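You operate a simulated robot arm through the tools that you are given. There is no shell and no other tool.

The job below is to be done with a simulated robot arm. You get a single attempt, and the scene is never put back.

JOB
Change the paper roll on the holder and screw the knob back tight.
Fine: stand the cardboard tube on the cabinet top.

The check looks at the end state, three seconds after you hand in, the way a careful person would. Anything else that was tipped, shoved, dropped, spilled or broken makes it a failure.

ROBOT AND FRAMES
A 7-joint arm with a two-finger parallel gripper, fixed in place. Base frame: the origin is on the floor under the middle of its stand, x ahead of it, y to its left, z up. Readings come in mm, rad, newtons and seconds.
With the tool pointing down near the work surface it reaches from about 320 to 740 mm from the base axis. Its first joint turns from -2.496 to 2.496 rad. Payload 3 kg.
Tool frame: the origin (TCP) lies between the finger pads and is the grasp point; the fingertips stand 30 mm ahead of it; z points along the fingers, y is the line along which they close. Largest opening 94 mm; finger width 28, thickness 10; the body of the gripper, 50 by 96 mm, starts 55 mm behind the TCP.
Orientation is that of the tool frame in the base frame, as [roll, pitch, yaw] about the fixed x, y, z axes, in that order (R = Rz(yaw) Ry(pitch) Rx(roll)). With the fingers straight down and closing along the base's y, the tool's x points along the base's -x, its y along +y and its z along -z.

CONTROLS
- The arm moves only by the tool send_rows. Its arguments are lists of equal length, an entry for each row: "grip": the opening, from 0 (shut) to 1 (fully open); "linear": the shift along the base's x, y, z in units of 400 mm (1.0 is 400 mm), a list of three; "angular": the turn, a rotation vector about the base's x, y, z in units of 180 degrees (1.0 is 180 degrees), a list of three. In form: {"grip": [grip, ...], "linear": [[tx, ty, tz], ...], "angular": [[ax, ay, az], ...]}. A call has 1 to 20 rows; each row is the pose to reach, as a shift and turn from the pose commanded when the call began. A call with a number of a shift or a turn outside -1 to 1 is refused whole. Rows are played at 5 a second. More than 50 mm and 0.15 rad between two rows, or a gripper value outside its range, and nothing of the call is played. Where a pose cannot be reached the arm comes as near as it can. A force on the tool above 40 N (or 10 N above the force at the start of the call, whichever is more), or a blocked arm, ends the call early, and 0.2 s more pass. Each finger travels about 45 mm/s and halts on what it meets, pressing with about 26 N; the grip force reading is that of the motor and also rises with nothing between the fingers. The clock runs only during rows and for 0.2 s after the last one: add rows that repeat a pose to give the fingers time. The reply holds the time, the measured pose of the TCP, the force on the tool along the base axes, the opening and the grip force, in the units named above and with some noise, with the torque about the TCP (base axes, N m) and any sound that the robot's microphone picked up.
- Cameras (640 x 400 px; columns grow to the right, rows downward): "scene" is fixed at [218.4, 500.2, 1602]; the picture's right is [-0.41, -0.91, 0.00], its down [-0.72, 0.32, -0.61] and it looks along [0.56, -0.25, -0.79] (base axes); focal length 216 px, centre (320, 200). "wrist" rides on the gripper at [76, 14, -102] in the tool frame; the picture's right is [-0.18, 0.98, 0.00], its down [-0.75, -0.14, -0.64] and it looks along [-0.63, -0.12, 0.77] (tool axes); focal length 243 px, centre (320, 200). There is no depth. A picture from a camera that has moved, and an enlarged one, comes with that camera's place and axes in the base frame and with its lens.
- capture(camera): a new picture of that camera. No time passes.
- move_column(by): moves the trunk up (or, below 0, down) by that many mm; the arm rides with it, the base frame stays. It gives what a move gives, with no picture.
- zoom(camera, box): a new picture of the part [left, top, right, bottom] of that camera's present view, enlarged. No time passes.
- job_done(): hands the job in; it is judged then, once.

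Places have to be worked out from the pictures, the camera data and where the tool is seen. Open the gripper and draw the arm clear of the work before you hand the job in, unless the task says otherwise.

The tools are called after ">>>" as a command line: name --argument value ..., lists and objects as JSON in quotes. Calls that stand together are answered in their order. send_rows: Moves the arm, as the interface text tells. Its arguments: {"type":"object","properties":{"grip":{"type":"array","items":{"type":"number"}},"linear":{"type":"array","items":{"type":"array","items":{"type":"number"}}},"angular":{"type":"array","items":{"type":"array","items":{"type":"number"}}}},"required":["grip","linear","angular"]} The other tools are called the same way: move_column (by) moves the trunk up or down; capture (camera) takes a picture; zoom (camera, box) takes an enlarged picture of a part of a camera's view; job_done () hands the job in.

At the start:

```text
t: 0.0
tool_pos: [449.5, -18.7, 1353.6]
ee_rot: [-3.14, -0.002, 3.141]
wrist_force: [0.2, -0.1, -0.2]
wrist_torque: [-0.02, 0.03, 0.0]
gripper_width: 93.7
grasp_force: 0.0
trunk travel left (down, up): [-275.0, 115.0]
```

scene: 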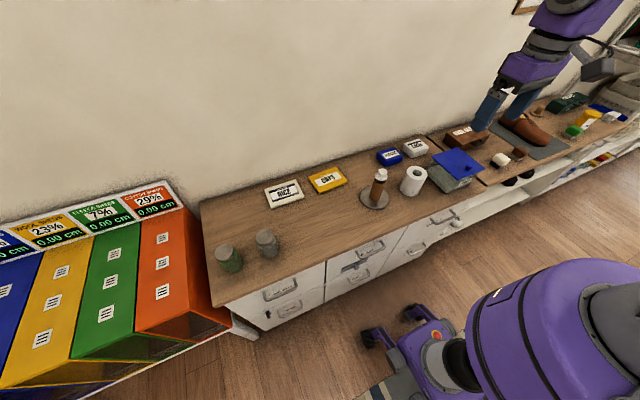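
wrist: 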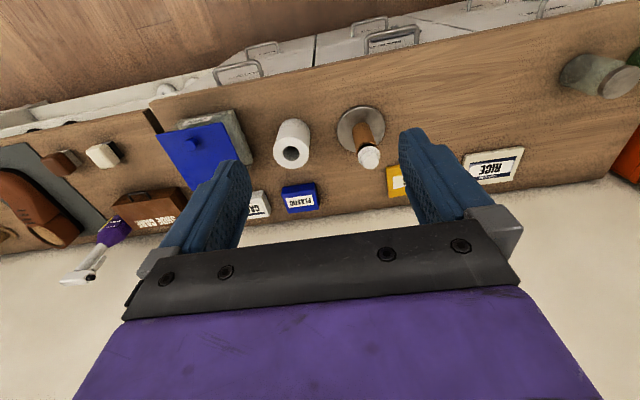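

I start by taking closer looks at the holder, the roll and the surroundings from both cameras.

>>> zoom --camera "scene" --box '[330, 130, 470, 220]'

>>> zoom --camera "wrist" --box '[160, 80, 420, 240]'

>>> zoom --camera "scene" --box '[190, 130, 350, 300]'

```text
4.44 times, centred on (400, 175) of scene
camera zoom: at [218.4, 500.2, 1602.0], right [-0.41, -0.91, 0.0], down [-0.72, 0.32, -0.61], along [0.56, -0.25, -0.79], focal length 958 px, centre (-36, 311)
```

zoom: 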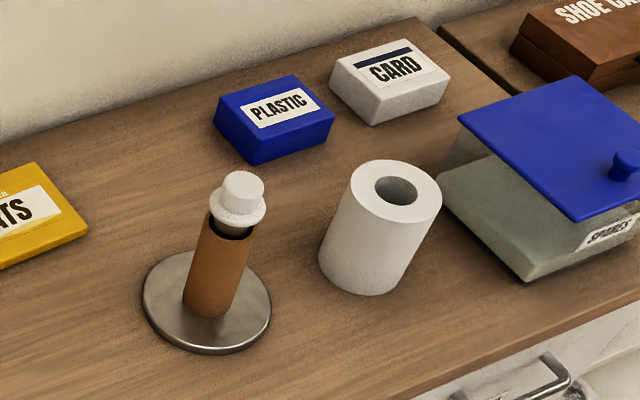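

```text
2.46 times, centred on (290, 160) of wrist
camera zoom: at [372.6, -5.2, 1458.1], right [0.18, 0.98, 0.0], down [0.75, -0.14, 0.64], along [0.63, -0.12, -0.77], focal length 597 px, centre (394, 298)
```

zoom: 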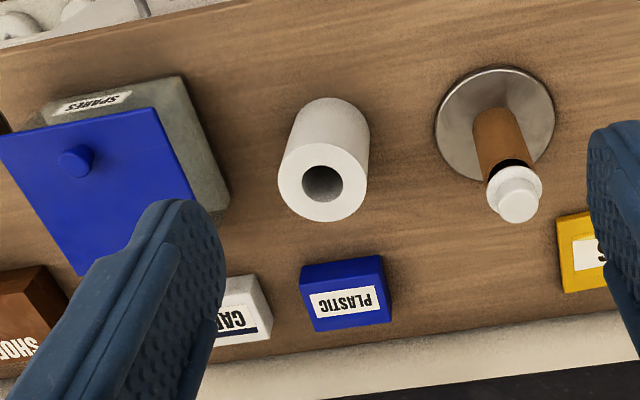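

```text
2.35 times, centred on (270, 215) of scene
camera zoom: at [218.4, 500.2, 1602.0], right [-0.41, -0.91, 0.0], down [-0.72, 0.32, -0.61], along [0.56, -0.25, -0.79], focal length 507 px, centre (438, 165)
```

zoom: 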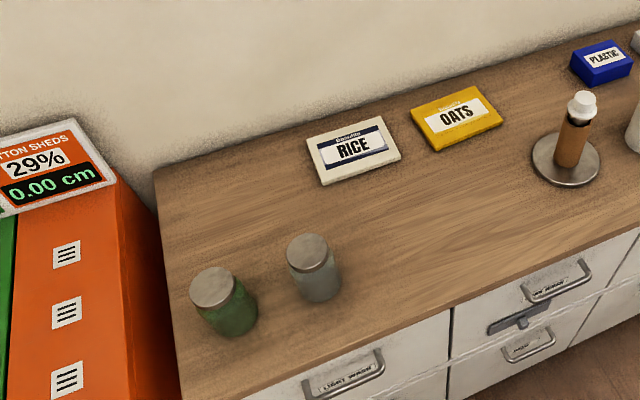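

Triangulating from both views, I put the holder at about (650, 49) with the knob top near z≈1020. The roll is at about (634, -123) with its top near z≈960, and the cabinet top is near z≈860. I'll move the tool to a viewpoint nearer the holder, still well above everything.

>>> send_rows --grip '[1, 1, 1, 1, 1, 1, 1, 1]' --linear '[[0.034, 0.026, -0.064], [0.068, 0.052, -0.128], [0.102, 0.078, -0.19], [0.136, 0.104, -0.254], [0.17, 0.13, -0.318], [0.204, 0.156, -0.382], [0.238, 0.182, -0.446], [0.276, 0.209, -0.51]]' --angular '[[0, 0, 0], [0, 0, 0], [0, 0, 0], [0, 0, 0], [0, 0, 0], [0, 0, 0], [0, 0, 0], [0, 0, 0]]'

>>> capture --camera "wrist"

>>> capture --camera "scene"

```text
t: 1.8
tool_pos: [559.9, 65.2, 1148.7]
ee_rot: [-3.139, -0.002, 3.14]
wrist_force: [-0.4, -0.7, 0.0]
wrist_torque: [0.0, -0.02, 0.0]
gripper_width: 93.9
grasp_force: 0.1
trunk travel left (down, up): [-275.0, 115.0]
```

```text
taken
camera wrist: at [483.3, 78.6, 1252.9], right [0.18, 0.98, 0.0], down [0.75, -0.14, 0.64], along [0.63, -0.12, -0.77], focal length 243 px, centre (320, 200)
```

wrist: 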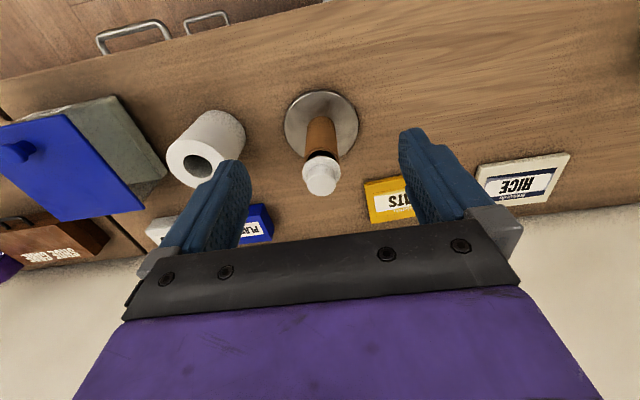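

```text
taken
```

scene: 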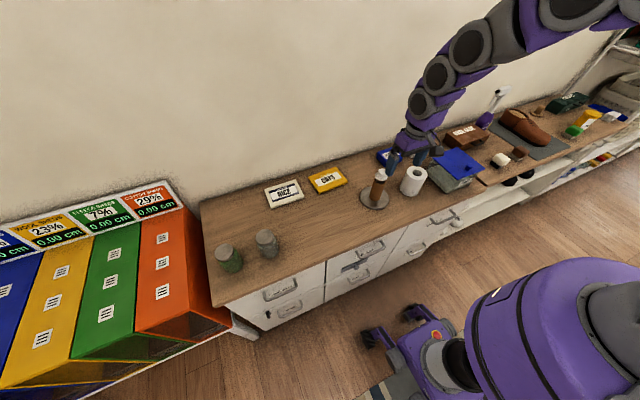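

The new viewpoint shows the holder clearly. I zoom in on the knob, tube and disc to get their sizes and places.

>>> zoom --camera "wrist" --box '[240, 70, 400, 220]'

>>> zoom --camera "scene" --box '[350, 155, 430, 215]'

>>> zoom --camera "wrist" --box '[120, 80, 280, 220]'

```text
2.67 times, centred on (320, 145) of wrist
camera zoom: at [483.3, 78.6, 1252.9], right [0.18, 0.98, 0.0], down [0.75, -0.14, 0.64], along [0.63, -0.12, -0.77], focal length 647 px, centre (320, 347)
```

zoom: 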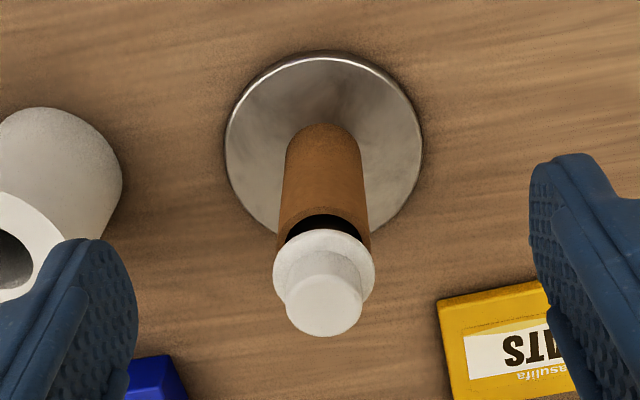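

```text
6.67 times, centred on (390, 185) of scene
camera zoom: at [218.4, 500.2, 1602.0], right [-0.41, -0.91, 0.0], down [-0.72, 0.32, -0.61], along [0.56, -0.25, -0.79], focal length 1438 px, centre (-147, 300)
```

zoom: 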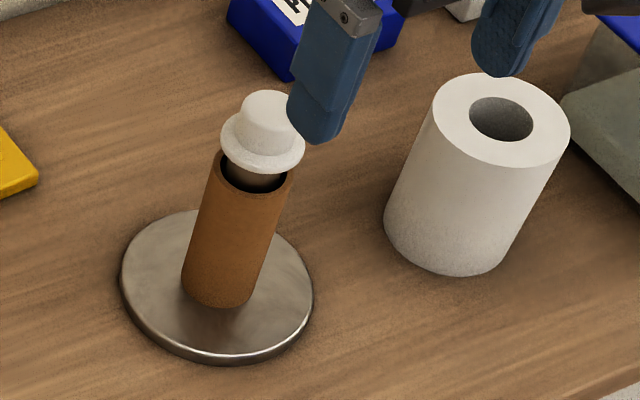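

```text
2.86 times, centred on (200, 150) of wrist
camera zoom: at [483.3, 78.6, 1252.9], right [0.18, 0.98, 0.0], down [0.75, -0.14, 0.64], along [0.63, -0.12, -0.77], focal length 693 px, centre (663, 343)
```

zoom: 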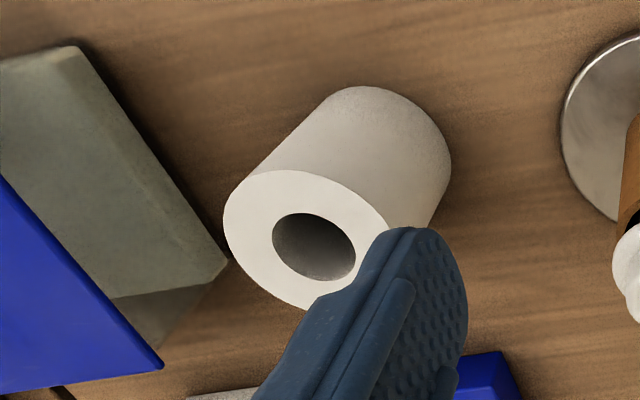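

The knob is a cap about 34 mm wide from z≈993 to 1020, over a wider flange. The tube is about 46 mm across with its top near z≈973. I move above the knob axis at z≈1090 to check the alignment.

>>> send_rows --grip '[1, 1, 1, 1, 1]' --linear '[[0.057, -0.011, -0.03], [0.114, -0.022, -0.06], [0.171, -0.033, -0.09], [0.228, -0.043, -0.12], [0.228, -0.043, -0.147]]' --angular '[[0, 0, 0], [0, 0, 0], [0, 0, 0], [0, 0, 0], [0, 0, 0]]'

>>> capture --camera "wrist"

>>> zoom --camera "scene" --box '[340, 120, 440, 215]'

```text
t: 3.0
tool_pos: [650.4, 48.4, 1092.9]
ee_rot: [-3.139, 0.0, -3.14]
wrist_force: [0.4, 0.5, -0.9]
wrist_torque: [-0.02, 0.0, -0.02]
gripper_width: 93.9
grasp_force: 0.1
trunk travel left (down, up): [-275.0, 115.0]
```

```text
taken
camera wrist: at [573.4, 61.4, 1196.0], right [0.18, 0.98, 0.0], down [0.75, -0.14, 0.64], along [0.63, -0.12, -0.77], focal length 243 px, centre (320, 200)
```

wrist: 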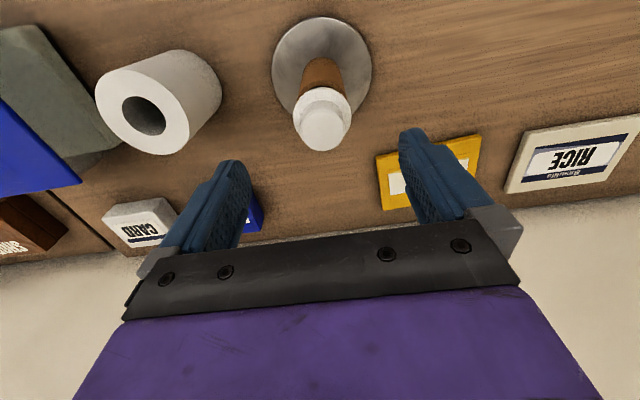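

```text
4.21 times, centred on (390, 168) of scene
camera zoom: at [218.4, 500.2, 1602.0], right [-0.41, -0.91, 0.0], down [-0.72, 0.32, -0.61], along [0.56, -0.25, -0.79], focal length 908 px, centre (25, 337)
```

zoom: 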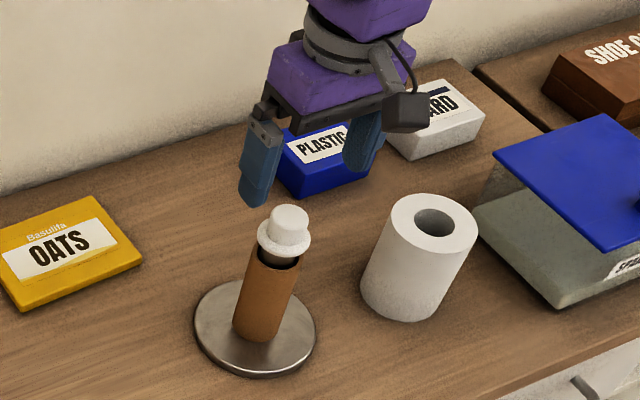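

The knob sits a little right of centre in the wrist picture. I zoom in to measure the offset.

>>> zoom --camera "wrist" --box '[260, 10, 390, 160]'

>>> zoom --camera "scene" --box '[355, 155, 415, 215]'

```text
2.67 times, centred on (325, 85) of wrist
camera zoom: at [573.4, 61.4, 1196.0], right [0.18, 0.98, 0.0], down [0.75, -0.14, 0.64], along [0.63, -0.12, -0.77], focal length 647 px, centre (307, 507)
```

zoom: 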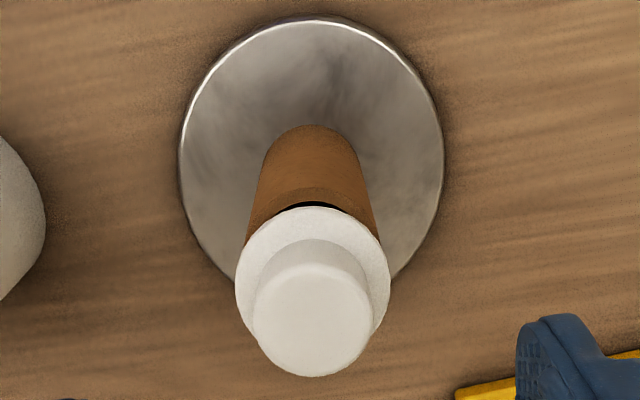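

```text
6.67 times, centred on (385, 185) of scene
camera zoom: at [218.4, 500.2, 1602.0], right [-0.41, -0.91, 0.0], down [-0.72, 0.32, -0.61], along [0.56, -0.25, -0.79], focal length 1438 px, centre (-113, 300)
```

zoom: 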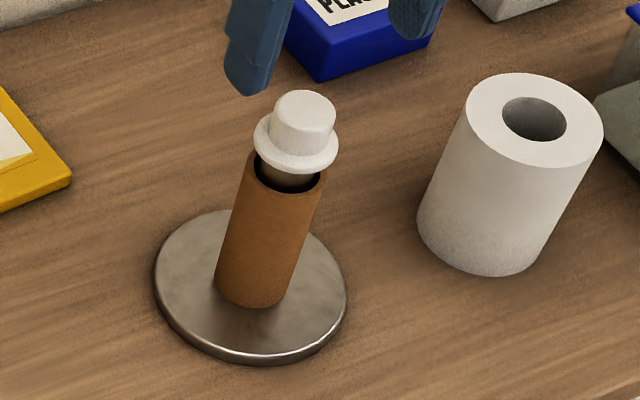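

The wrist rays put the knob axis at (650.4, 48.4), in line with the tool, with the cap top at z≈1020 and the flange top near 994. Before going down I turn the open gripper clockwise to wind up for the unscrewing stroke and see how far the wrist turns.

>>> send_rows --grip '[1, 1, 1, 1, 1, 1, 1, 1, 1, 1, 1]' --linear '[[0, 0, 0], [0, 0, 0], [0, 0, 0], [0, 0, 0], [0, 0, 0], [0, 0, 0], [0, 0, 0], [0, 0, 0], [0, 0, 0], [0, 0, 0], [0, 0, 0]]' --angular '[[0, 0, -0.0434], [0, 0, -0.0868], [0, 0, -0.1302], [0, 0, -0.1736], [0, 0, -0.217], [0, 0, -0.2604], [0, 0, -0.3038], [0, 0, -0.3472], [0, 0, -0.3906], [0, 0, -0.434], [0, 0, -0.4774]]'

>>> capture --camera "scene"

```text
t: 5.4
tool_pos: [649.8, 48.1, 1091.3]
ee_rot: [-3.14, 0.002, 1.64]
wrist_force: [-0.1, -0.6, 0.0]
wrist_torque: [-0.01, -0.03, -0.01]
gripper_width: 94.1
grasp_force: 0.0
trunk travel left (down, up): [-275.0, 115.0]
```

```text
taken
```

scene: 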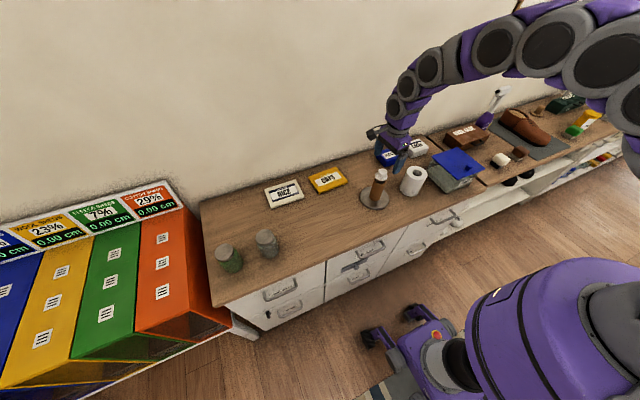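

The wrist turned 1.5 rad without trouble. I go straight down so the fingertips stop just above the flange, at TCP z≈1027, in a slow, force-guarded move.

>>> send_rows --grip '[1, 1, 1, 1, 1]' --linear '[[0, 0, -0.04], [0, 0, -0.08], [0, 0, -0.12], [0, 0, -0.145], [0, 0, -0.158]]' --angular '[[0, 0, 0], [0, 0, 0], [0, 0, 0], [0, 0, 0], [0, 0, 0]]'

>>> capture --camera "wrist"

>>> zoom --camera "scene" --box '[355, 155, 415, 215]'

```text
t: 6.6
tool_pos: [650.2, 48.8, 1029.7]
ee_rot: [-3.139, 0.001, 1.64]
wrist_force: [0.2, -0.5, 0.2]
wrist_torque: [-0.01, -0.01, 0.0]
gripper_width: 93.9
grasp_force: 0.1
trunk travel left (down, up): [-275.0, 115.0]
```

```text
taken
camera wrist: at [658.1, 124.0, 1132.1], right [0.99, -0.12, 0.0], down [-0.09, -0.76, 0.64], along [-0.07, -0.64, -0.77], focal length 243 px, centre (320, 200)
```

wrist: 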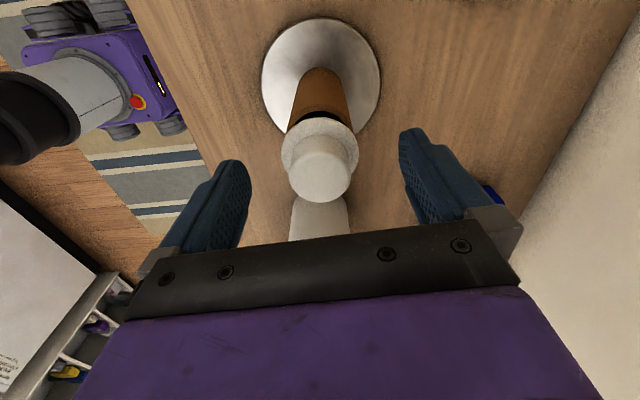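

```text
6.67 times, centred on (385, 185) of scene
camera zoom: at [218.4, 500.2, 1602.0], right [-0.41, -0.91, 0.0], down [-0.72, 0.32, -0.61], along [0.56, -0.25, -0.79], focal length 1438 px, centre (-113, 300)
```

zoom: 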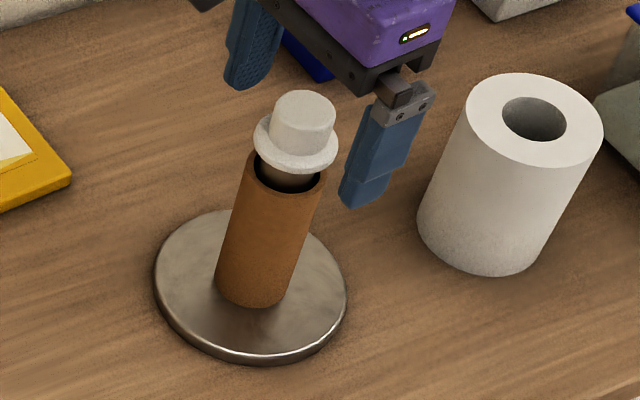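

The fingers straddle the cap, the knob is on column 320, and there is no contact. I lower 2 mm and close on the cap; the width reading should be about 34 mm.

>>> send_rows --grip '[1, 0.5, 0.2, 0, 0, 0, 0, 0]' --linear '[[0, 0, -0.005], [0, 0, -0.005], [0, 0, -0.005], [0, 0, -0.005], [0, 0, -0.005], [0, 0, -0.005], [0, 0, -0.005], [0, 0, -0.005]]' --angular '[[0, 0, 0], [0, 0, 0], [0, 0, 0], [0, 0, 0], [0, 0, 0], [0, 0, 0], [0, 0, 0], [0, 0, 0]]'

>>> capture --camera "wrist"

>>> zoom --camera "scene" --box '[355, 155, 415, 215]'

```text
t: 8.4
tool_pos: [649.3, 48.1, 1026.4]
ee_rot: [3.141, 0.002, 1.639]
wrist_force: [3.2, 0.5, 0.8]
wrist_torque: [0.0, -0.15, 0.04]
gripper_width: 43.3
grasp_force: 25.9
trunk travel left (down, up): [-275.0, 115.0]
```

```text
taken
camera wrist: at [658.3, 124.3, 1130.0], right [0.99, -0.11, 0.0], down [-0.09, -0.76, 0.64], along [-0.07, -0.64, -0.77], focal length 243 px, centre (320, 200)
```

wrist: 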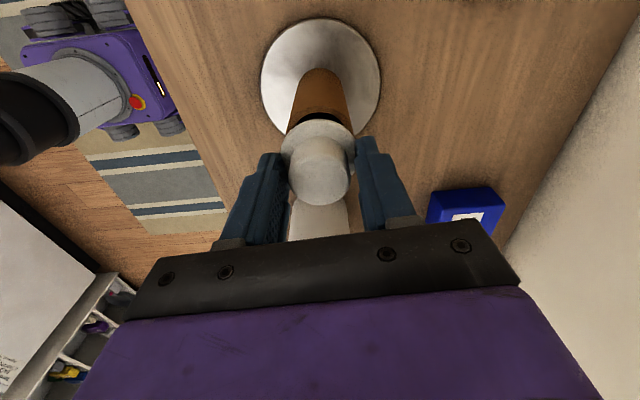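

```text
6.67 times, centred on (385, 185) of scene
camera zoom: at [218.4, 500.2, 1602.0], right [-0.41, -0.91, 0.0], down [-0.72, 0.32, -0.61], along [0.56, -0.25, -0.79], focal length 1438 px, centre (-113, 300)
```

zoom: 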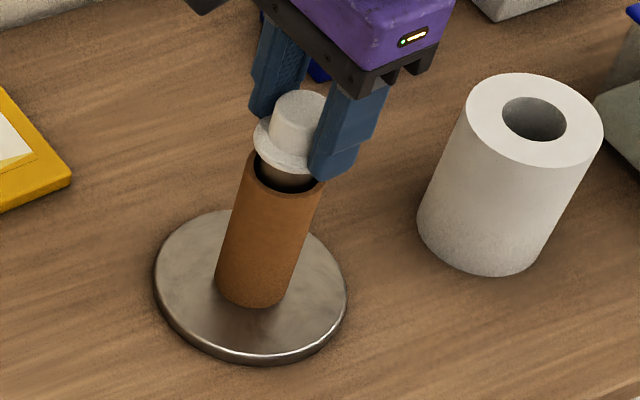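

The width stopped at 43.3 mm, which is too wide for the cap, so the tips may be on the flange rim. I look closer before turning anything.

>>> zoom --camera "wrist" --box '[240, 100, 400, 220]'

>>> zoom --camera "scene" --box '[368, 160, 398, 190]'

```text
3.33 times, centred on (320, 160) of wrist
camera zoom: at [658.3, 124.3, 1130.0], right [0.99, -0.11, 0.0], down [-0.09, -0.76, 0.64], along [-0.07, -0.64, -0.77], focal length 809 px, centre (320, 333)
```

zoom: 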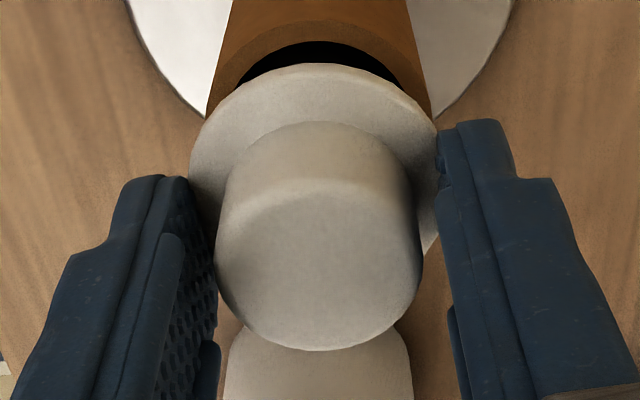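

```text
13.33 times, centred on (383, 175) of scene
camera zoom: at [218.4, 500.2, 1602.0], right [-0.41, -0.91, 0.0], down [-0.72, 0.32, -0.61], along [0.56, -0.25, -0.79], focal length 2875 px, centre (-520, 533)
```

zoom: 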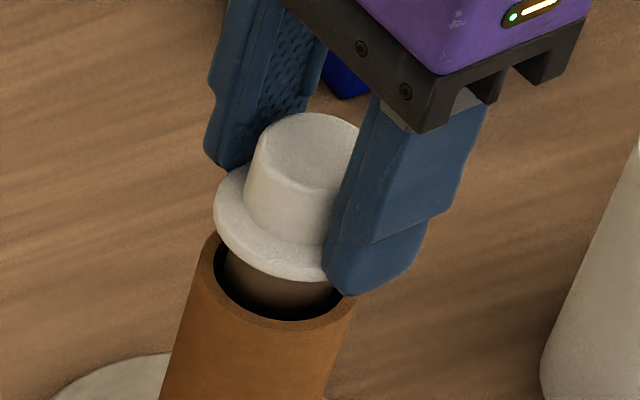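

Only the tips hold the flange rim, so the flange top is higher than I judged. I open, rise 8 mm and close again on the cap itself.

>>> send_rows --grip '[0.7, 0.7, 0.7, 0.5, 0.2, 0, 0, 0, 0]' --linear '[[0, 0, 0], [0, 0, 0], [0, 0, 0.02], [0, 0, 0.02], [0, 0, 0.02], [0, 0, 0.02], [0, 0, 0.02], [0, 0, 0.02], [0, 0, 0.02]]' --angular '[[0, 0, 0], [0, 0, 0], [0, 0, 0], [0, 0, 0], [0, 0, 0], [0, 0, 0], [0, 0, 0], [0, 0, 0], [0, 0, 0]]'

>>> zoom --camera "wrist" --box '[240, 100, 400, 220]'

>>> zoom --camera "scene" --box '[368, 160, 398, 190]'

```text
t: 10.4
tool_pos: [649.5, 47.0, 1035.1]
ee_rot: [-3.14, 0.002, 1.64]
wrist_force: [1.8, -0.1, 0.2]
wrist_torque: [0.0, -0.11, 0.03]
gripper_width: 43.2
grasp_force: 25.7
trunk travel left (down, up): [-275.0, 115.0]
```

```text
3.33 times, centred on (320, 160) of wrist
camera zoom: at [658.3, 124.4, 1138.0], right [0.99, -0.11, 0.0], down [-0.09, -0.76, 0.64], along [-0.07, -0.64, -0.77], focal length 809 px, centre (320, 333)
```

zoom: 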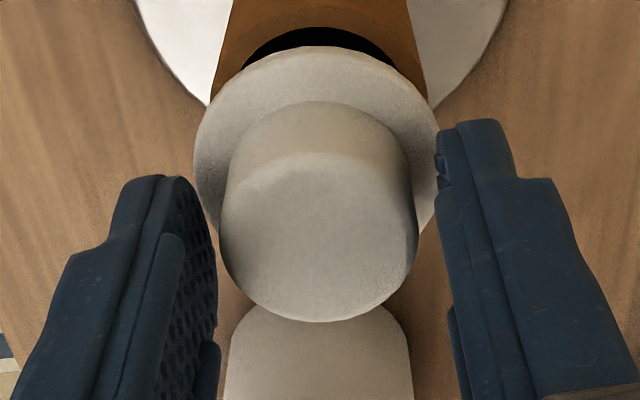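

```text
13.33 times, centred on (383, 175) of scene
camera zoom: at [218.4, 500.2, 1602.0], right [-0.41, -0.91, 0.0], down [-0.72, 0.32, -0.61], along [0.56, -0.25, -0.79], focal length 2875 px, centre (-520, 533)
```

zoom: 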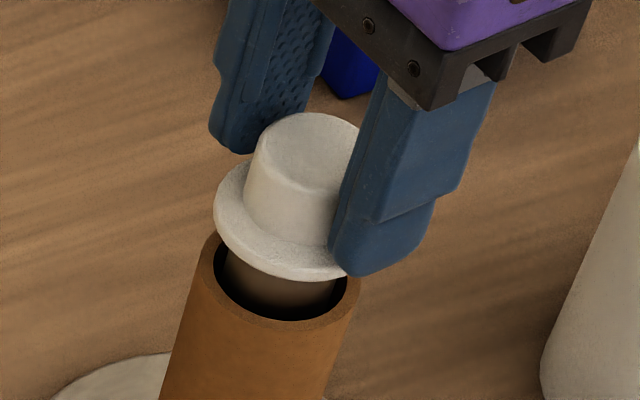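

It still stopped at 43.2 mm at the same spot, so the tips may still be touching the flange. I open, rise another 7 mm and close once more, to tell the cap from the flange.

>>> send_rows --grip '[0.7, 0.7, 0.7, 0.5, 0.2, 0, 0, 0, 0, 0]' --linear '[[0, 0, 0], [0, 0, 0], [0, 0, 0.0175], [0, 0, 0.0175], [0, 0, 0.0175], [0, 0, 0.0175], [0, 0, 0.0175], [0, 0, 0.0175], [0, 0, 0.0175], [0, 0, 0.0175]]' --angular '[[0, 0, 0], [0, 0, 0], [0, 0, 0], [0, 0, 0], [0, 0, 0], [0, 0, 0], [0, 0, 0], [0, 0, 0], [0, 0, 0], [0, 0, 0]]'

>>> zoom --camera "wrist" --box '[240, 100, 400, 220]'

>>> zoom --camera "scene" --box '[368, 160, 398, 190]'

```text
t: 12.6
tool_pos: [649.7, 48.0, 1040.9]
ee_rot: [-3.14, 0.001, 1.64]
wrist_force: [1.4, 0.2, -0.3]
wrist_torque: [0.02, -0.15, 0.05]
gripper_width: 31.3
grasp_force: 25.4
trunk travel left (down, up): [-275.0, 115.0]
```

```text
3.33 times, centred on (320, 160) of wrist
camera zoom: at [658.1, 124.3, 1144.7], right [0.99, -0.11, 0.0], down [-0.09, -0.76, 0.64], along [-0.07, -0.64, -0.77], focal length 809 px, centre (320, 333)
```

zoom: 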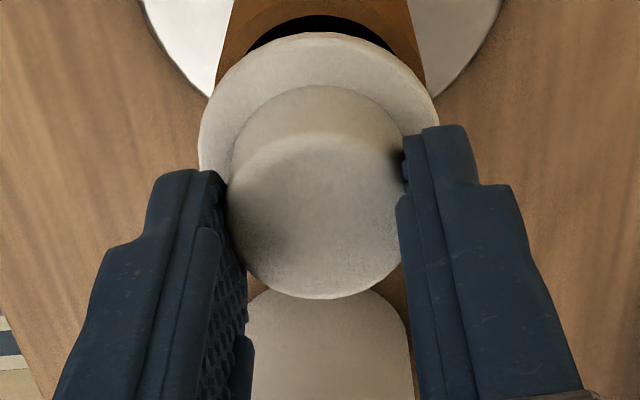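

```text
13.33 times, centred on (383, 175) of scene
camera zoom: at [218.4, 500.2, 1602.0], right [-0.41, -0.91, 0.0], down [-0.72, 0.32, -0.61], along [0.56, -0.25, -0.79], focal length 2875 px, centre (-520, 533)
```

zoom: 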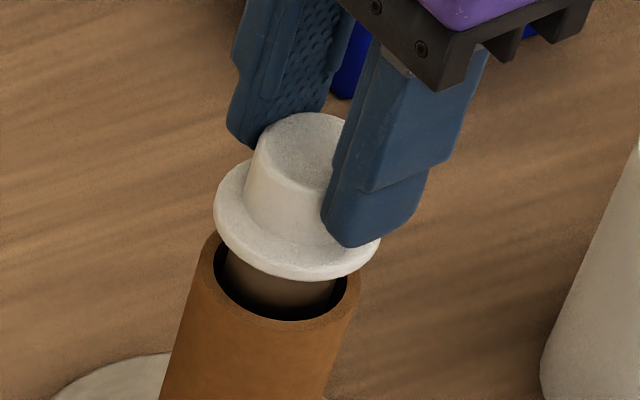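

The width is now 31.3 mm, so the fingers hold the cap above the flange. I try a small counter-clockwise turn (0.4 rad) and read the torque and force.

>>> send_rows --grip '[0, 0, 0, 0, 0]' --linear '[[0, 0, 0], [0, 0, 0], [0, 0, 0], [0, 0, 0], [0, 0, 0]]' --angular '[[0, 0, 0.0255], [0, 0, 0.051], [0, 0, 0.0765], [0, 0, 0.102], [0, 0, 0.1273]]'

>>> zoom --camera "wrist" --box '[220, 0, 420, 220]'

>>> zoom --camera "scene" --box '[355, 155, 415, 215]'

```text
t: 13.8
tool_pos: [650.7, 47.5, 1041.2]
ee_rot: [-3.141, 0.001, 2.041]
wrist_force: [7.4, -0.3, 1.1]
wrist_torque: [0.04, -0.38, 0.02]
gripper_width: 30.9
grasp_force: 26.0
trunk travel left (down, up): [-275.0, 115.0]
```

```text
1.82 times, centred on (320, 110) of wrist
camera zoom: at [627.7, 121.7, 1144.7], right [0.96, 0.28, 0.0], down [0.22, -0.73, 0.64], along [0.18, -0.62, -0.77], focal length 441 px, centre (320, 364)
```

zoom: 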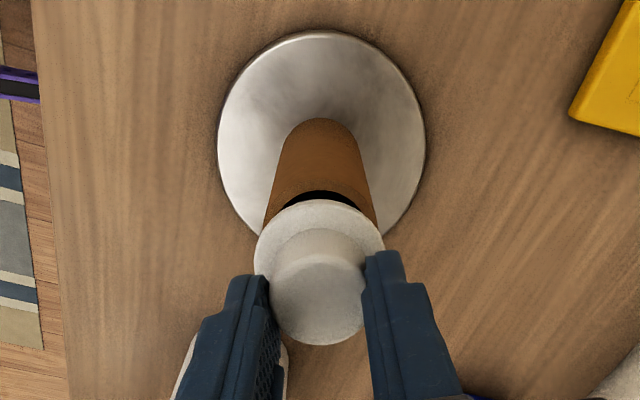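

```text
6.67 times, centred on (385, 185) of scene
camera zoom: at [218.4, 500.2, 1602.0], right [-0.41, -0.91, 0.0], down [-0.72, 0.32, -0.61], along [0.56, -0.25, -0.79], focal length 1438 px, centre (-113, 300)
```

zoom: 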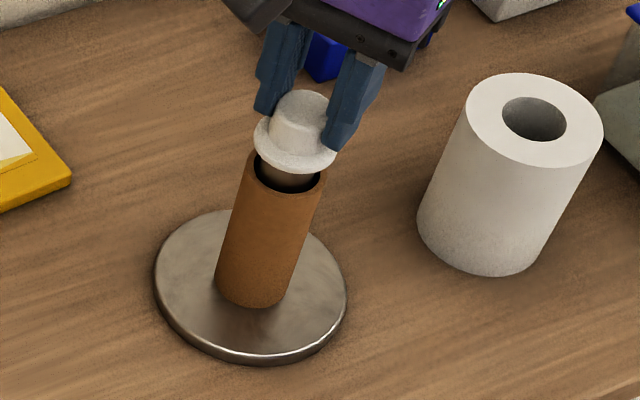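

The lateral force rose to +7.4 N in x, so the knob axis is slightly farther out than my tool axis. I shift 2 mm in +x while turning a little more, and watch whether the force falls.

>>> send_rows --grip '[0, 0, 0, 0, 0]' --linear '[[0.003, 0, 0], [0.006, 0, 0], [0.006, 0, 0], [0.006, 0, 0], [0.006, 0, 0]]' --angular '[[0, 0, 0], [0, 0, 0], [0, 0, 0.0255], [0, 0, 0.051], [0, 0, 0.0765]]'

>>> zoom --camera "scene" --box '[368, 160, 398, 190]'

```text
t: 15.0
tool_pos: [651.2, 47.8, 1041.5]
ee_rot: [-3.14, 0.0, 2.284]
wrist_force: [-10.4, 1.3, -1.0]
wrist_torque: [0.18, 0.17, 0.01]
gripper_width: 31.4
grasp_force: 25.9
trunk travel left (down, up): [-275.0, 115.0]
```

```text
13.33 times, centred on (383, 175) of scene
camera zoom: at [218.4, 500.2, 1602.0], right [-0.41, -0.91, 0.0], down [-0.72, 0.32, -0.61], along [0.56, -0.25, -0.79], focal length 2875 px, centre (-520, 533)
```

zoom: 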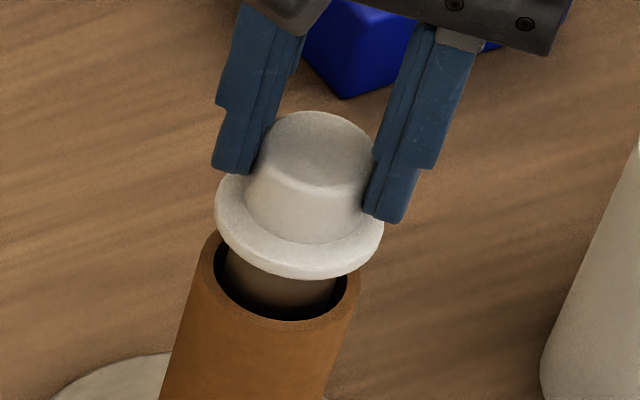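

A 2.4 mm shift swung the force from +7.4 to −10.4 N, so the axis is about 1 mm out from the first position. I back off 1.4 mm and keep turning counter-clockwise, watching the vertical force for the knob rising on its thread.

>>> send_rows --grip '[0, 0, 0, 0, 0, 0, 0, 0, 0, 0]' --linear '[[-0.0035, 0, 0], [-0.0035, 0, 0], [-0.0035, 0, 0], [-0.0035, 0, 0], [-0.0035, 0, 0], [-0.0035, 0, 0], [-0.0035, 0, 0], [-0.0035, 0, 0], [-0.0035, 0, 0], [-0.0035, 0, 0]]' --angular '[[0, 0, 0], [0, 0, 0.043], [0, 0, 0.086], [0, 0, 0.129], [0, 0, 0.172], [0, 0, 0.215], [0, 0, 0.258], [0, 0, 0.301], [0, 0, 0.344], [0, 0, 0.387]]'

>>> zoom --camera "scene" --box '[368, 160, 398, 190]'

>>> capture --camera "wrist"

```text
t: 17.2
tool_pos: [651.3, 48.7, 1041.6]
ee_rot: [-3.14, -0.002, -2.785]
wrist_force: [11.4, 12.8, 3.1]
wrist_torque: [0.59, -0.34, 0.0]
gripper_width: 31.2
grasp_force: 26.1
trunk travel left (down, up): [-275.0, 115.0]
```

```text
13.33 times, centred on (383, 175) of scene
camera zoom: at [218.4, 500.2, 1602.0], right [-0.41, -0.91, 0.0], down [-0.72, 0.32, -0.61], along [0.56, -0.25, -0.79], focal length 2875 px, centre (-520, 533)
```

zoom: 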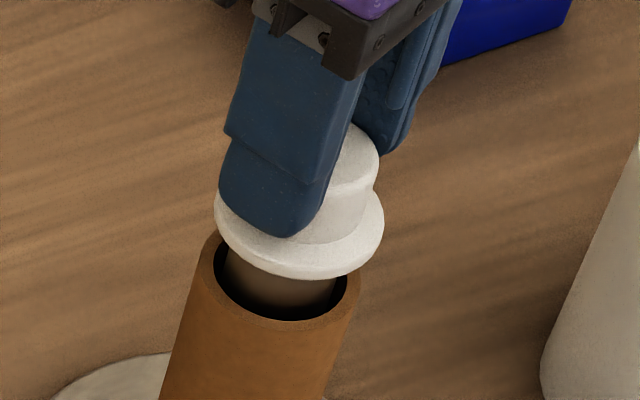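

```text
taken
camera wrist: at [574.3, 35.6, 1145.4], right [-0.17, 0.98, 0.0], down [0.76, 0.13, 0.64], along [0.63, 0.11, -0.77], focal length 243 px, centre (320, 200)
```

wrist: 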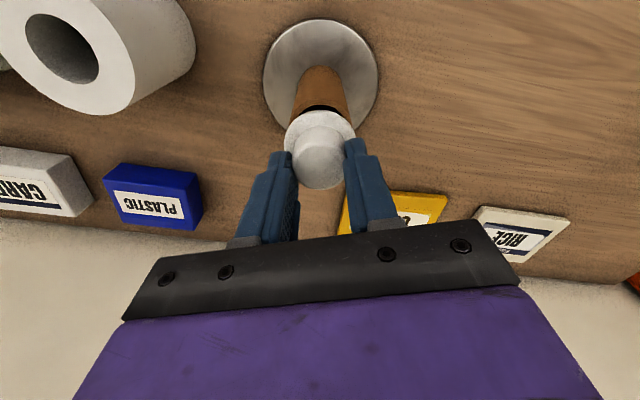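

The pattern of forces fits the knob axis lying about 1.9 mm in +y and 0.4 mm in −x from my present tool axis, and the near-zero z torque suggests the knob is turning freely. I release, re-centre there and grip again.

>>> send_rows --grip '[0.6, 0.6, 0.6, 0.6, 0.3, 0, 0, 0, 0]' --linear '[[0, 0, 0], [0, 0, 0], [-0.001, 0.0048, 0], [-0.001, 0.0048, 0], [-0.001, 0.0048, 0], [-0.001, 0.0048, 0], [-0.001, 0.0048, 0], [-0.001, 0.0048, 0], [-0.001, 0.0048, 0]]' --angular '[[0, 0, 0], [0, 0, 0], [0, 0, 0], [0, 0, 0], [0, 0, 0], [0, 0, 0], [0, 0, 0], [0, 0, 0], [0, 0, 0]]'

```text
t: 19.2
tool_pos: [650.8, 50.2, 1042.0]
ee_rot: [3.141, -0.002, -2.786]
wrist_force: [-0.9, 0.9, 0.0]
wrist_torque: [0.15, 0.08, 0.01]
gripper_width: 31.3
grasp_force: 26.0
trunk travel left (down, up): [-275.0, 115.0]
```

The side forces are near zero now that it is centred. I keep turning counter-clockwise, with a slight rise to follow the thread, to find how far the wrist goes.

>>> send_rows --grip '[0, 0, 0, 0, 0, 0, 0, 0, 0, 0, 0]' --linear '[[0, 0, 0], [0, 0, 0], [0, 0, 0], [0, 0, 0], [0, 0, 0], [0, 0, 0], [0, 0, 0], [0, 0, 0], [0, 0, 0], [0, 0, 0], [0, 0, 0]]' --angular '[[0, 0, 0.043], [0, 0, 0.086], [0, 0, 0.129], [0, 0, 0.172], [0, 0, 0.215], [0, 0, 0.258], [0, 0, 0.301], [0, 0, 0.344], [0, 0, 0.387], [0, 0, 0.43], [0, 0, 0.473]]'

>>> zoom --camera "scene" --box '[368, 160, 398, 190]'

>>> capture --camera "scene"

```text
t: 21.6
tool_pos: [650.3, 49.7, 1041.2]
ee_rot: [-3.141, -0.001, -1.298]
wrist_force: [-2.9, 0.4, 7.8]
wrist_torque: [0.01, 0.07, -0.02]
gripper_width: 31.3
grasp_force: 25.7
trunk travel left (down, up): [-275.0, 115.0]
```

```text
13.33 times, centred on (383, 175) of scene
camera zoom: at [218.4, 500.2, 1602.0], right [-0.41, -0.91, 0.0], down [-0.72, 0.32, -0.61], along [0.56, -0.25, -0.79], focal length 2875 px, centre (-520, 533)
```

zoom: 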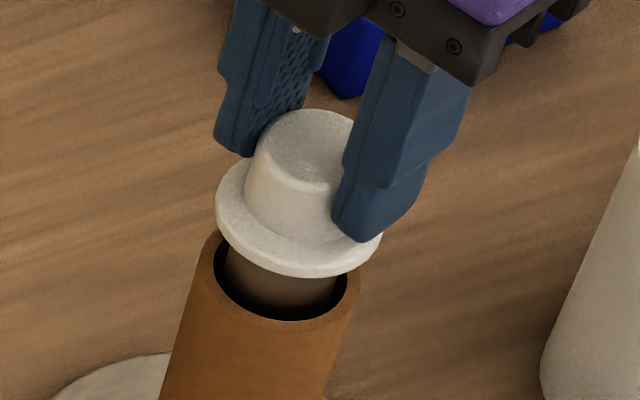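

```text
taken
```

scene: 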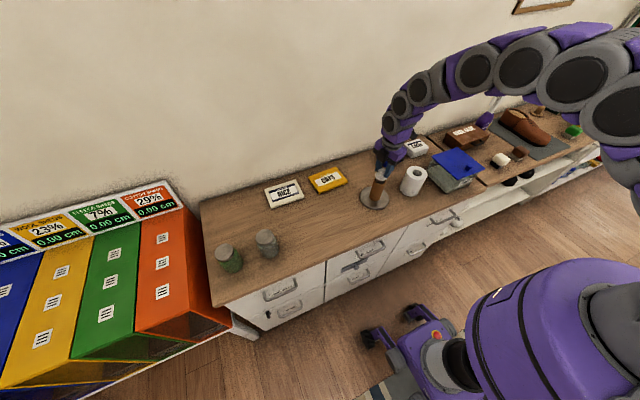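

The upward force grew to 7.8 N and the flange has visibly risen, so counter-clockwise loosens it, at roughly 0.7 mm per rad. I continue, letting the tool rise with the thread.

>>> send_rows --grip '[0, 0, 0, 0, 0, 0, 0, 0, 0, 0, 0]' --linear '[[0, 0, 0.0027], [0, 0, 0.0029], [0, 0, 0.0031], [0, 0, 0.0033], [0, 0, 0.0036], [0, 0, 0.0039], [0, 0, 0.0041], [0, 0, 0.0043], [0, 0, 0.0046], [0, 0, 0.0049], [0, 0, 0.0051]]' --angular '[[0, 0, 0.043], [0, 0, 0.086], [0, 0, 0.129], [0, 0, 0.172], [0, 0, 0.215], [0, 0, 0.258], [0, 0, 0.301], [0, 0, 0.344], [0, 0, 0.387], [0, 0, 0.43], [0, 0, 0.473]]'

>>> zoom --camera "scene" --box '[368, 160, 398, 190]'

>>> capture --camera "scene"

```text
t: 24.0
tool_pos: [649.6, 48.8, 1043.1]
ee_rot: [-3.142, 0.001, -0.085]
wrist_force: [-5.2, -1.3, 0.4]
wrist_torque: [0.02, 0.16, 0.01]
gripper_width: 31.3
grasp_force: 26.2
out of reach, approached as far as the arm can: row 10, 11
trunk travel left (down, up): [-275.0, 115.0]
```

```text
13.33 times, centred on (383, 175) of scene
camera zoom: at [218.4, 500.2, 1602.0], right [-0.41, -0.91, 0.0], down [-0.72, 0.32, -0.61], along [0.56, -0.25, -0.79], focal length 2875 px, centre (-520, 533)
```

zoom: 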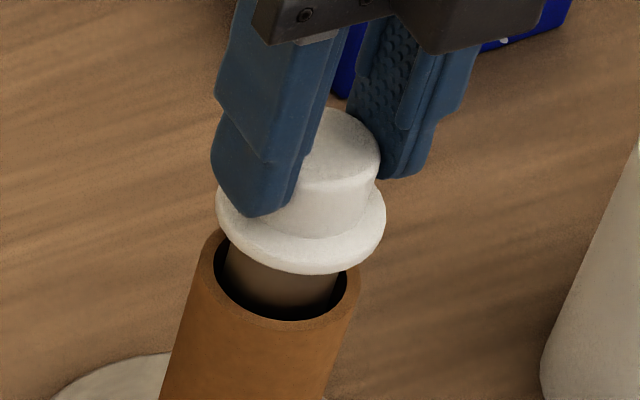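

```text
taken
```

scene: 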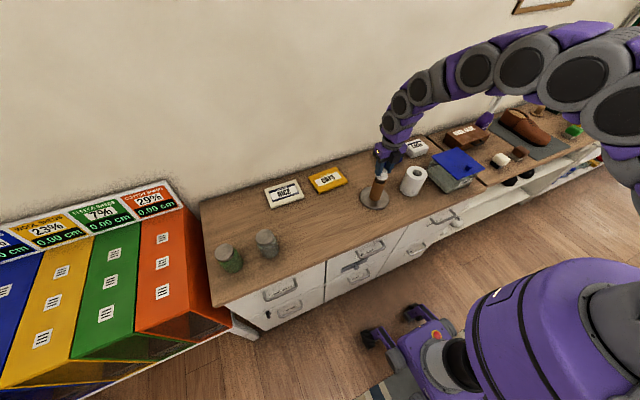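

The wrist's stop is near yaw −0.09, about +3.06 rad from the starting yaw, and the knob has climbed about 3 mm over 4.5 rad. I open, then wind the open gripper back clockwise around the cap for a long stroke.

>>> send_rows --grip '[0.65, 0.65, 0.65, 0.65, 0.65, 0.65, 0.65, 0.65, 0.65, 0.65, 0.65, 0.65, 0.65, 0.65, 0.65, 0.65, 0.65, 0.65, 0.65, 0.65]' --linear '[[0, 0, 0], [0, 0, 0], [0, 0, 0], [0, 0, 0], [0, 0, 0], [0, 0, 0], [0, 0, 0], [0, 0, 0], [0, 0, 0], [0, 0, 0], [0, 0, 0], [0, 0, 0], [0, 0, 0], [0, 0, 0], [0, 0, 0], [0, 0, 0], [0, 0, 0], [0, 0, 0], [0, 0, 0], [0, 0, 0]]' --angular '[[0, 0, 0], [0, 0, 0], [0, 0, 0], [0, 0, -0.047], [0, 0, -0.094], [0, 0, -0.141], [0, 0, -0.188], [0, 0, -0.235], [0, 0, -0.282], [0, 0, -0.329], [0, 0, -0.376], [0, 0, -0.423], [0, 0, -0.47], [0, 0, -0.517], [0, 0, -0.564], [0, 0, -0.611], [0, 0, -0.658], [0, 0, -0.705], [0, 0, -0.752], [0, 0, -0.799]]'

```text
t: 28.2
tool_pos: [651.4, 50.6, 1043.2]
ee_rot: [3.141, -0.001, -2.596]
wrist_force: [0.5, 0.3, 0.4]
wrist_torque: [0.0, 0.03, 0.05]
gripper_width: 61.2
grasp_force: 0.0
trunk travel left (down, up): [-275.0, 115.0]
```

No contact while winding back; yaw is now 3.69. I wind back a further 2.95 rad.

>>> send_rows --grip '[0.65, 0.65, 0.65, 0.65, 0.65, 0.65, 0.65, 0.65, 0.65, 0.65, 0.65, 0.65, 0.65, 0.65, 0.65, 0.65, 0.65, 0.65, 0.65, 0.65]' --linear '[[0, 0, 0], [0, 0, 0], [0, 0, 0], [0, 0, 0], [0, 0, 0], [0, 0, 0], [0, 0, 0], [0, 0, 0], [0, 0, 0], [0, 0, 0], [0, 0, 0], [0, 0, 0], [0, 0, 0], [0, 0, 0], [0, 0, 0], [0, 0, 0], [0, 0, 0], [0, 0, 0], [0, 0, 0], [0, 0, 0]]' --angular '[[0, 0, -0.047], [0, 0, -0.094], [0, 0, -0.141], [0, 0, -0.188], [0, 0, -0.235], [0, 0, -0.282], [0, 0, -0.329], [0, 0, -0.376], [0, 0, -0.423], [0, 0, -0.47], [0, 0, -0.517], [0, 0, -0.564], [0, 0, -0.611], [0, 0, -0.658], [0, 0, -0.705], [0, 0, -0.752], [0, 0, -0.799], [0, 0, -0.846], [0, 0, -0.893], [0, 0, -0.94]]'

>>> zoom --camera "scene" --box '[368, 160, 398, 190]'

>>> capture --camera "scene"

>>> zoom --camera "wrist" --box '[240, 80, 400, 220]'

```text
t: 32.4
tool_pos: [650.1, 50.0, 1043.7]
ee_rot: [3.141, 0.002, 0.734]
wrist_force: [-0.5, -0.6, 0.0]
wrist_torque: [0.05, -0.01, -0.03]
gripper_width: 61.2
grasp_force: 0.0
trunk travel left (down, up): [-275.0, 115.0]
```

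```text
13.33 times, centred on (383, 175) of scene
camera zoom: at [218.4, 500.2, 1602.0], right [-0.41, -0.91, 0.0], down [-0.72, 0.32, -0.61], along [0.56, -0.25, -0.79], focal length 2875 px, centre (-520, 533)
```

zoom: 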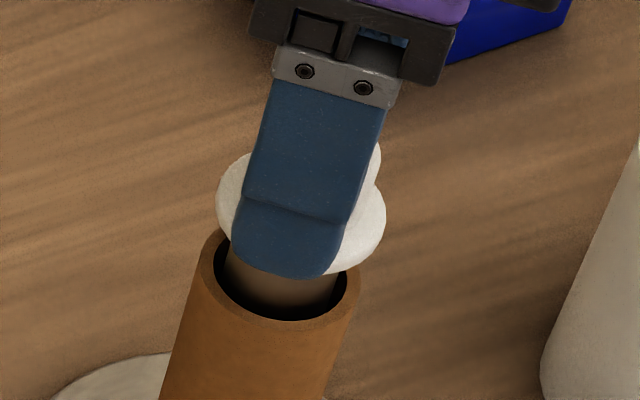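

```text
taken
```

scene: 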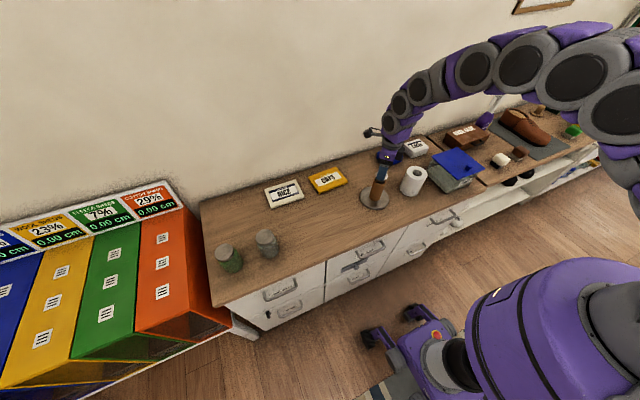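

```text
2.86 times, centred on (320, 150) of wrist
camera zoom: at [716.1, 89.4, 1146.7], right [0.52, -0.85, 0.0], down [-0.65, -0.4, 0.64], along [-0.55, -0.34, -0.77], focal length 693 px, centre (320, 343)
```

zoom: 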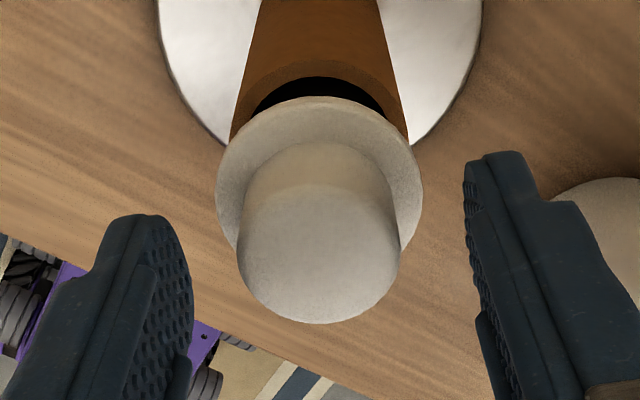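

Centred and clear. I grip the cap and make the next counter-clockwise stroke with a rise of about 0.78 mm/rad.

>>> send_rows --grip '[0, 0, 0, 0, 0, 0, 0, 0, 0, 0, 0, 0, 0, 0, 0, 0, 0, 0, 0, 0]' --linear '[[0, 0, 0], [0, 0, 0], [0, 0, 0], [0, 0, 0], [0, 0, 0.0003], [0, 0, 0.0006], [0, 0, 0.0009], [0, 0, 0.0012], [0, 0, 0.0014], [0, 0, 0.0017], [0, 0, 0.002], [0, 0, 0.0023], [0, 0, 0.0026], [0, 0, 0.0029], [0, 0, 0.0032], [0, 0, 0.0035], [0, 0, 0.0037], [0, 0, 0.004], [0, 0, 0.0043], [0, 0, 0.0046]]' --angular '[[0, 0, 0], [0, 0, 0], [0, 0, 0], [0, 0, 0], [0, 0, 0.047], [0, 0, 0.094], [0, 0, 0.141], [0, 0, 0.188], [0, 0, 0.235], [0, 0, 0.282], [0, 0, 0.329], [0, 0, 0.376], [0, 0, 0.423], [0, 0, 0.47], [0, 0, 0.517], [0, 0, 0.564], [0, 0, 0.611], [0, 0, 0.658], [0, 0, 0.705], [0, 0, 0.752]]'

>>> zoom --camera "scene" --box '[368, 160, 398, 190]'

```text
t: 36.6
tool_pos: [650.4, 49.4, 1045.3]
ee_rot: [-3.14, 0.002, 3.102]
wrist_force: [-0.8, 0.3, -0.3]
wrist_torque: [0.0, -0.02, 0.02]
gripper_width: 31.3
grasp_force: 25.7
trunk travel left (down, up): [-275.0, 115.0]
```

```text
13.33 times, centred on (383, 175) of scene
camera zoom: at [218.4, 500.2, 1602.0], right [-0.41, -0.91, 0.0], down [-0.72, 0.32, -0.61], along [0.56, -0.25, -0.79], focal length 2875 px, centre (-520, 533)
```

zoom: 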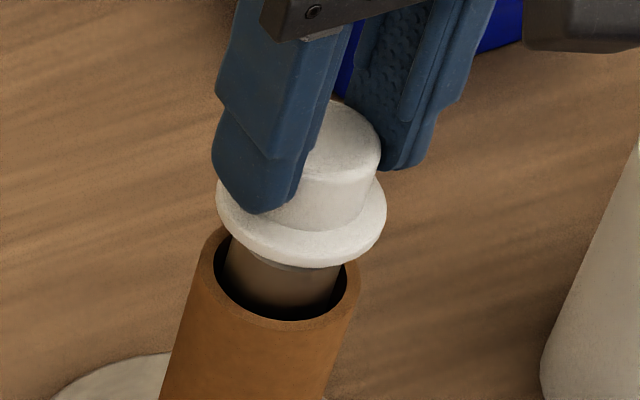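

The forces stayed near zero, so the rise rate fits, and the post is showing under the flange. I continue the stroke to near the wrist's limit.

>>> send_rows --grip '[0, 0, 0, 0, 0, 0, 0, 0, 0, 0, 0, 0, 0, 0, 0, 0, 0, 0, 0, 0]' --linear '[[0, 0, 0.0003], [0, 0, 0.0006], [0, 0, 0.0009], [0, 0, 0.0012], [0, 0, 0.0014], [0, 0, 0.0017], [0, 0, 0.002], [0, 0, 0.0023], [0, 0, 0.0026], [0, 0, 0.0029], [0, 0, 0.0032], [0, 0, 0.0035], [0, 0, 0.0037], [0, 0, 0.004], [0, 0, 0.0043], [0, 0, 0.0046], [0, 0, 0.0049], [0, 0, 0.0052], [0, 0, 0.0055], [0, 0, 0.0058]]' --angular '[[0, 0, 0.047], [0, 0, 0.094], [0, 0, 0.141], [0, 0, 0.188], [0, 0, 0.235], [0, 0, 0.282], [0, 0, 0.329], [0, 0, 0.376], [0, 0, 0.423], [0, 0, 0.47], [0, 0, 0.517], [0, 0, 0.564], [0, 0, 0.611], [0, 0, 0.658], [0, 0, 0.705], [0, 0, 0.752], [0, 0, 0.799], [0, 0, 0.846], [0, 0, 0.893], [0, 0, 0.94]]'

>>> zoom --camera "scene" --box '[368, 160, 398, 190]'

```text
t: 40.8
tool_pos: [650.3, 49.9, 1046.6]
ee_rot: [3.14, 0.002, -0.23]
wrist_force: [0.7, 0.1, -0.1]
wrist_torque: [0.0, 0.01, 0.0]
gripper_width: 31.4
grasp_force: 26.1
trunk travel left (down, up): [-275.0, 115.0]
```

```text
13.33 times, centred on (383, 175) of scene
camera zoom: at [218.4, 500.2, 1602.0], right [-0.41, -0.91, 0.0], down [-0.72, 0.32, -0.61], along [0.56, -0.25, -0.79], focal length 2875 px, centre (-520, 533)
```

zoom: 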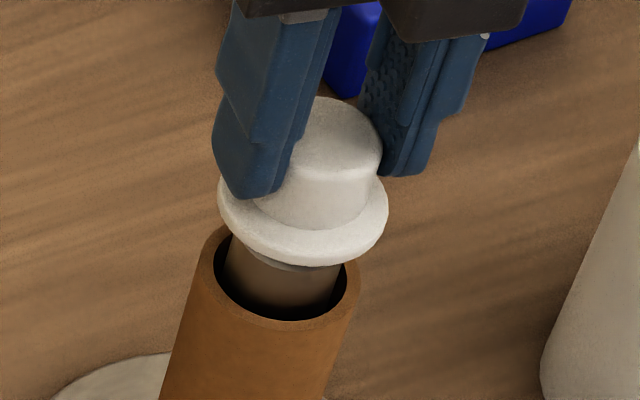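

The forces are still near zero and the wrist is near its stop. A gentle 1.2 mm lift will tell whether the knob is free: it would show several newtons if it is still threaded.

>>> send_rows --grip '[0, 0, 0]' --linear '[[0, 0, 0.001], [0, 0, 0.002], [0, 0, 0.003]]' --angular '[[0, 0, 0], [0, 0, 0], [0, 0, 0]]'

>>> zoom --camera "scene" --box '[368, 160, 398, 190]'

```text
t: 41.6
tool_pos: [650.6, 49.5, 1048.2]
ee_rot: [3.141, 0.003, -0.232]
wrist_force: [-0.8, 0.2, -0.8]
wrist_torque: [0.0, -0.01, 0.0]
gripper_width: 31.2
grasp_force: 26.1
trunk travel left (down, up): [-275.0, 115.0]
```

```text
13.33 times, centred on (383, 175) of scene
camera zoom: at [218.4, 500.2, 1602.0], right [-0.41, -0.91, 0.0], down [-0.72, 0.32, -0.61], along [0.56, -0.25, -0.79], focal length 2875 px, centre (-520, 533)
```

zoom: 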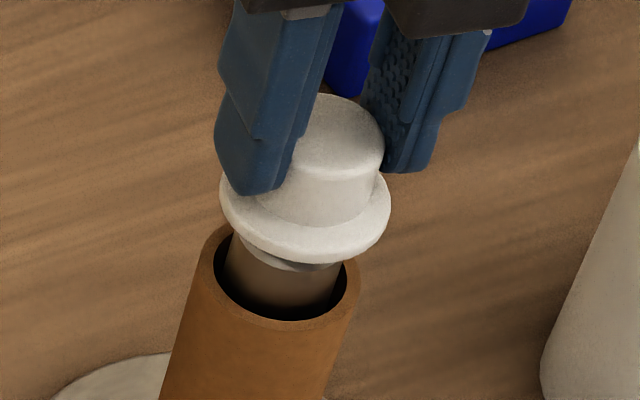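

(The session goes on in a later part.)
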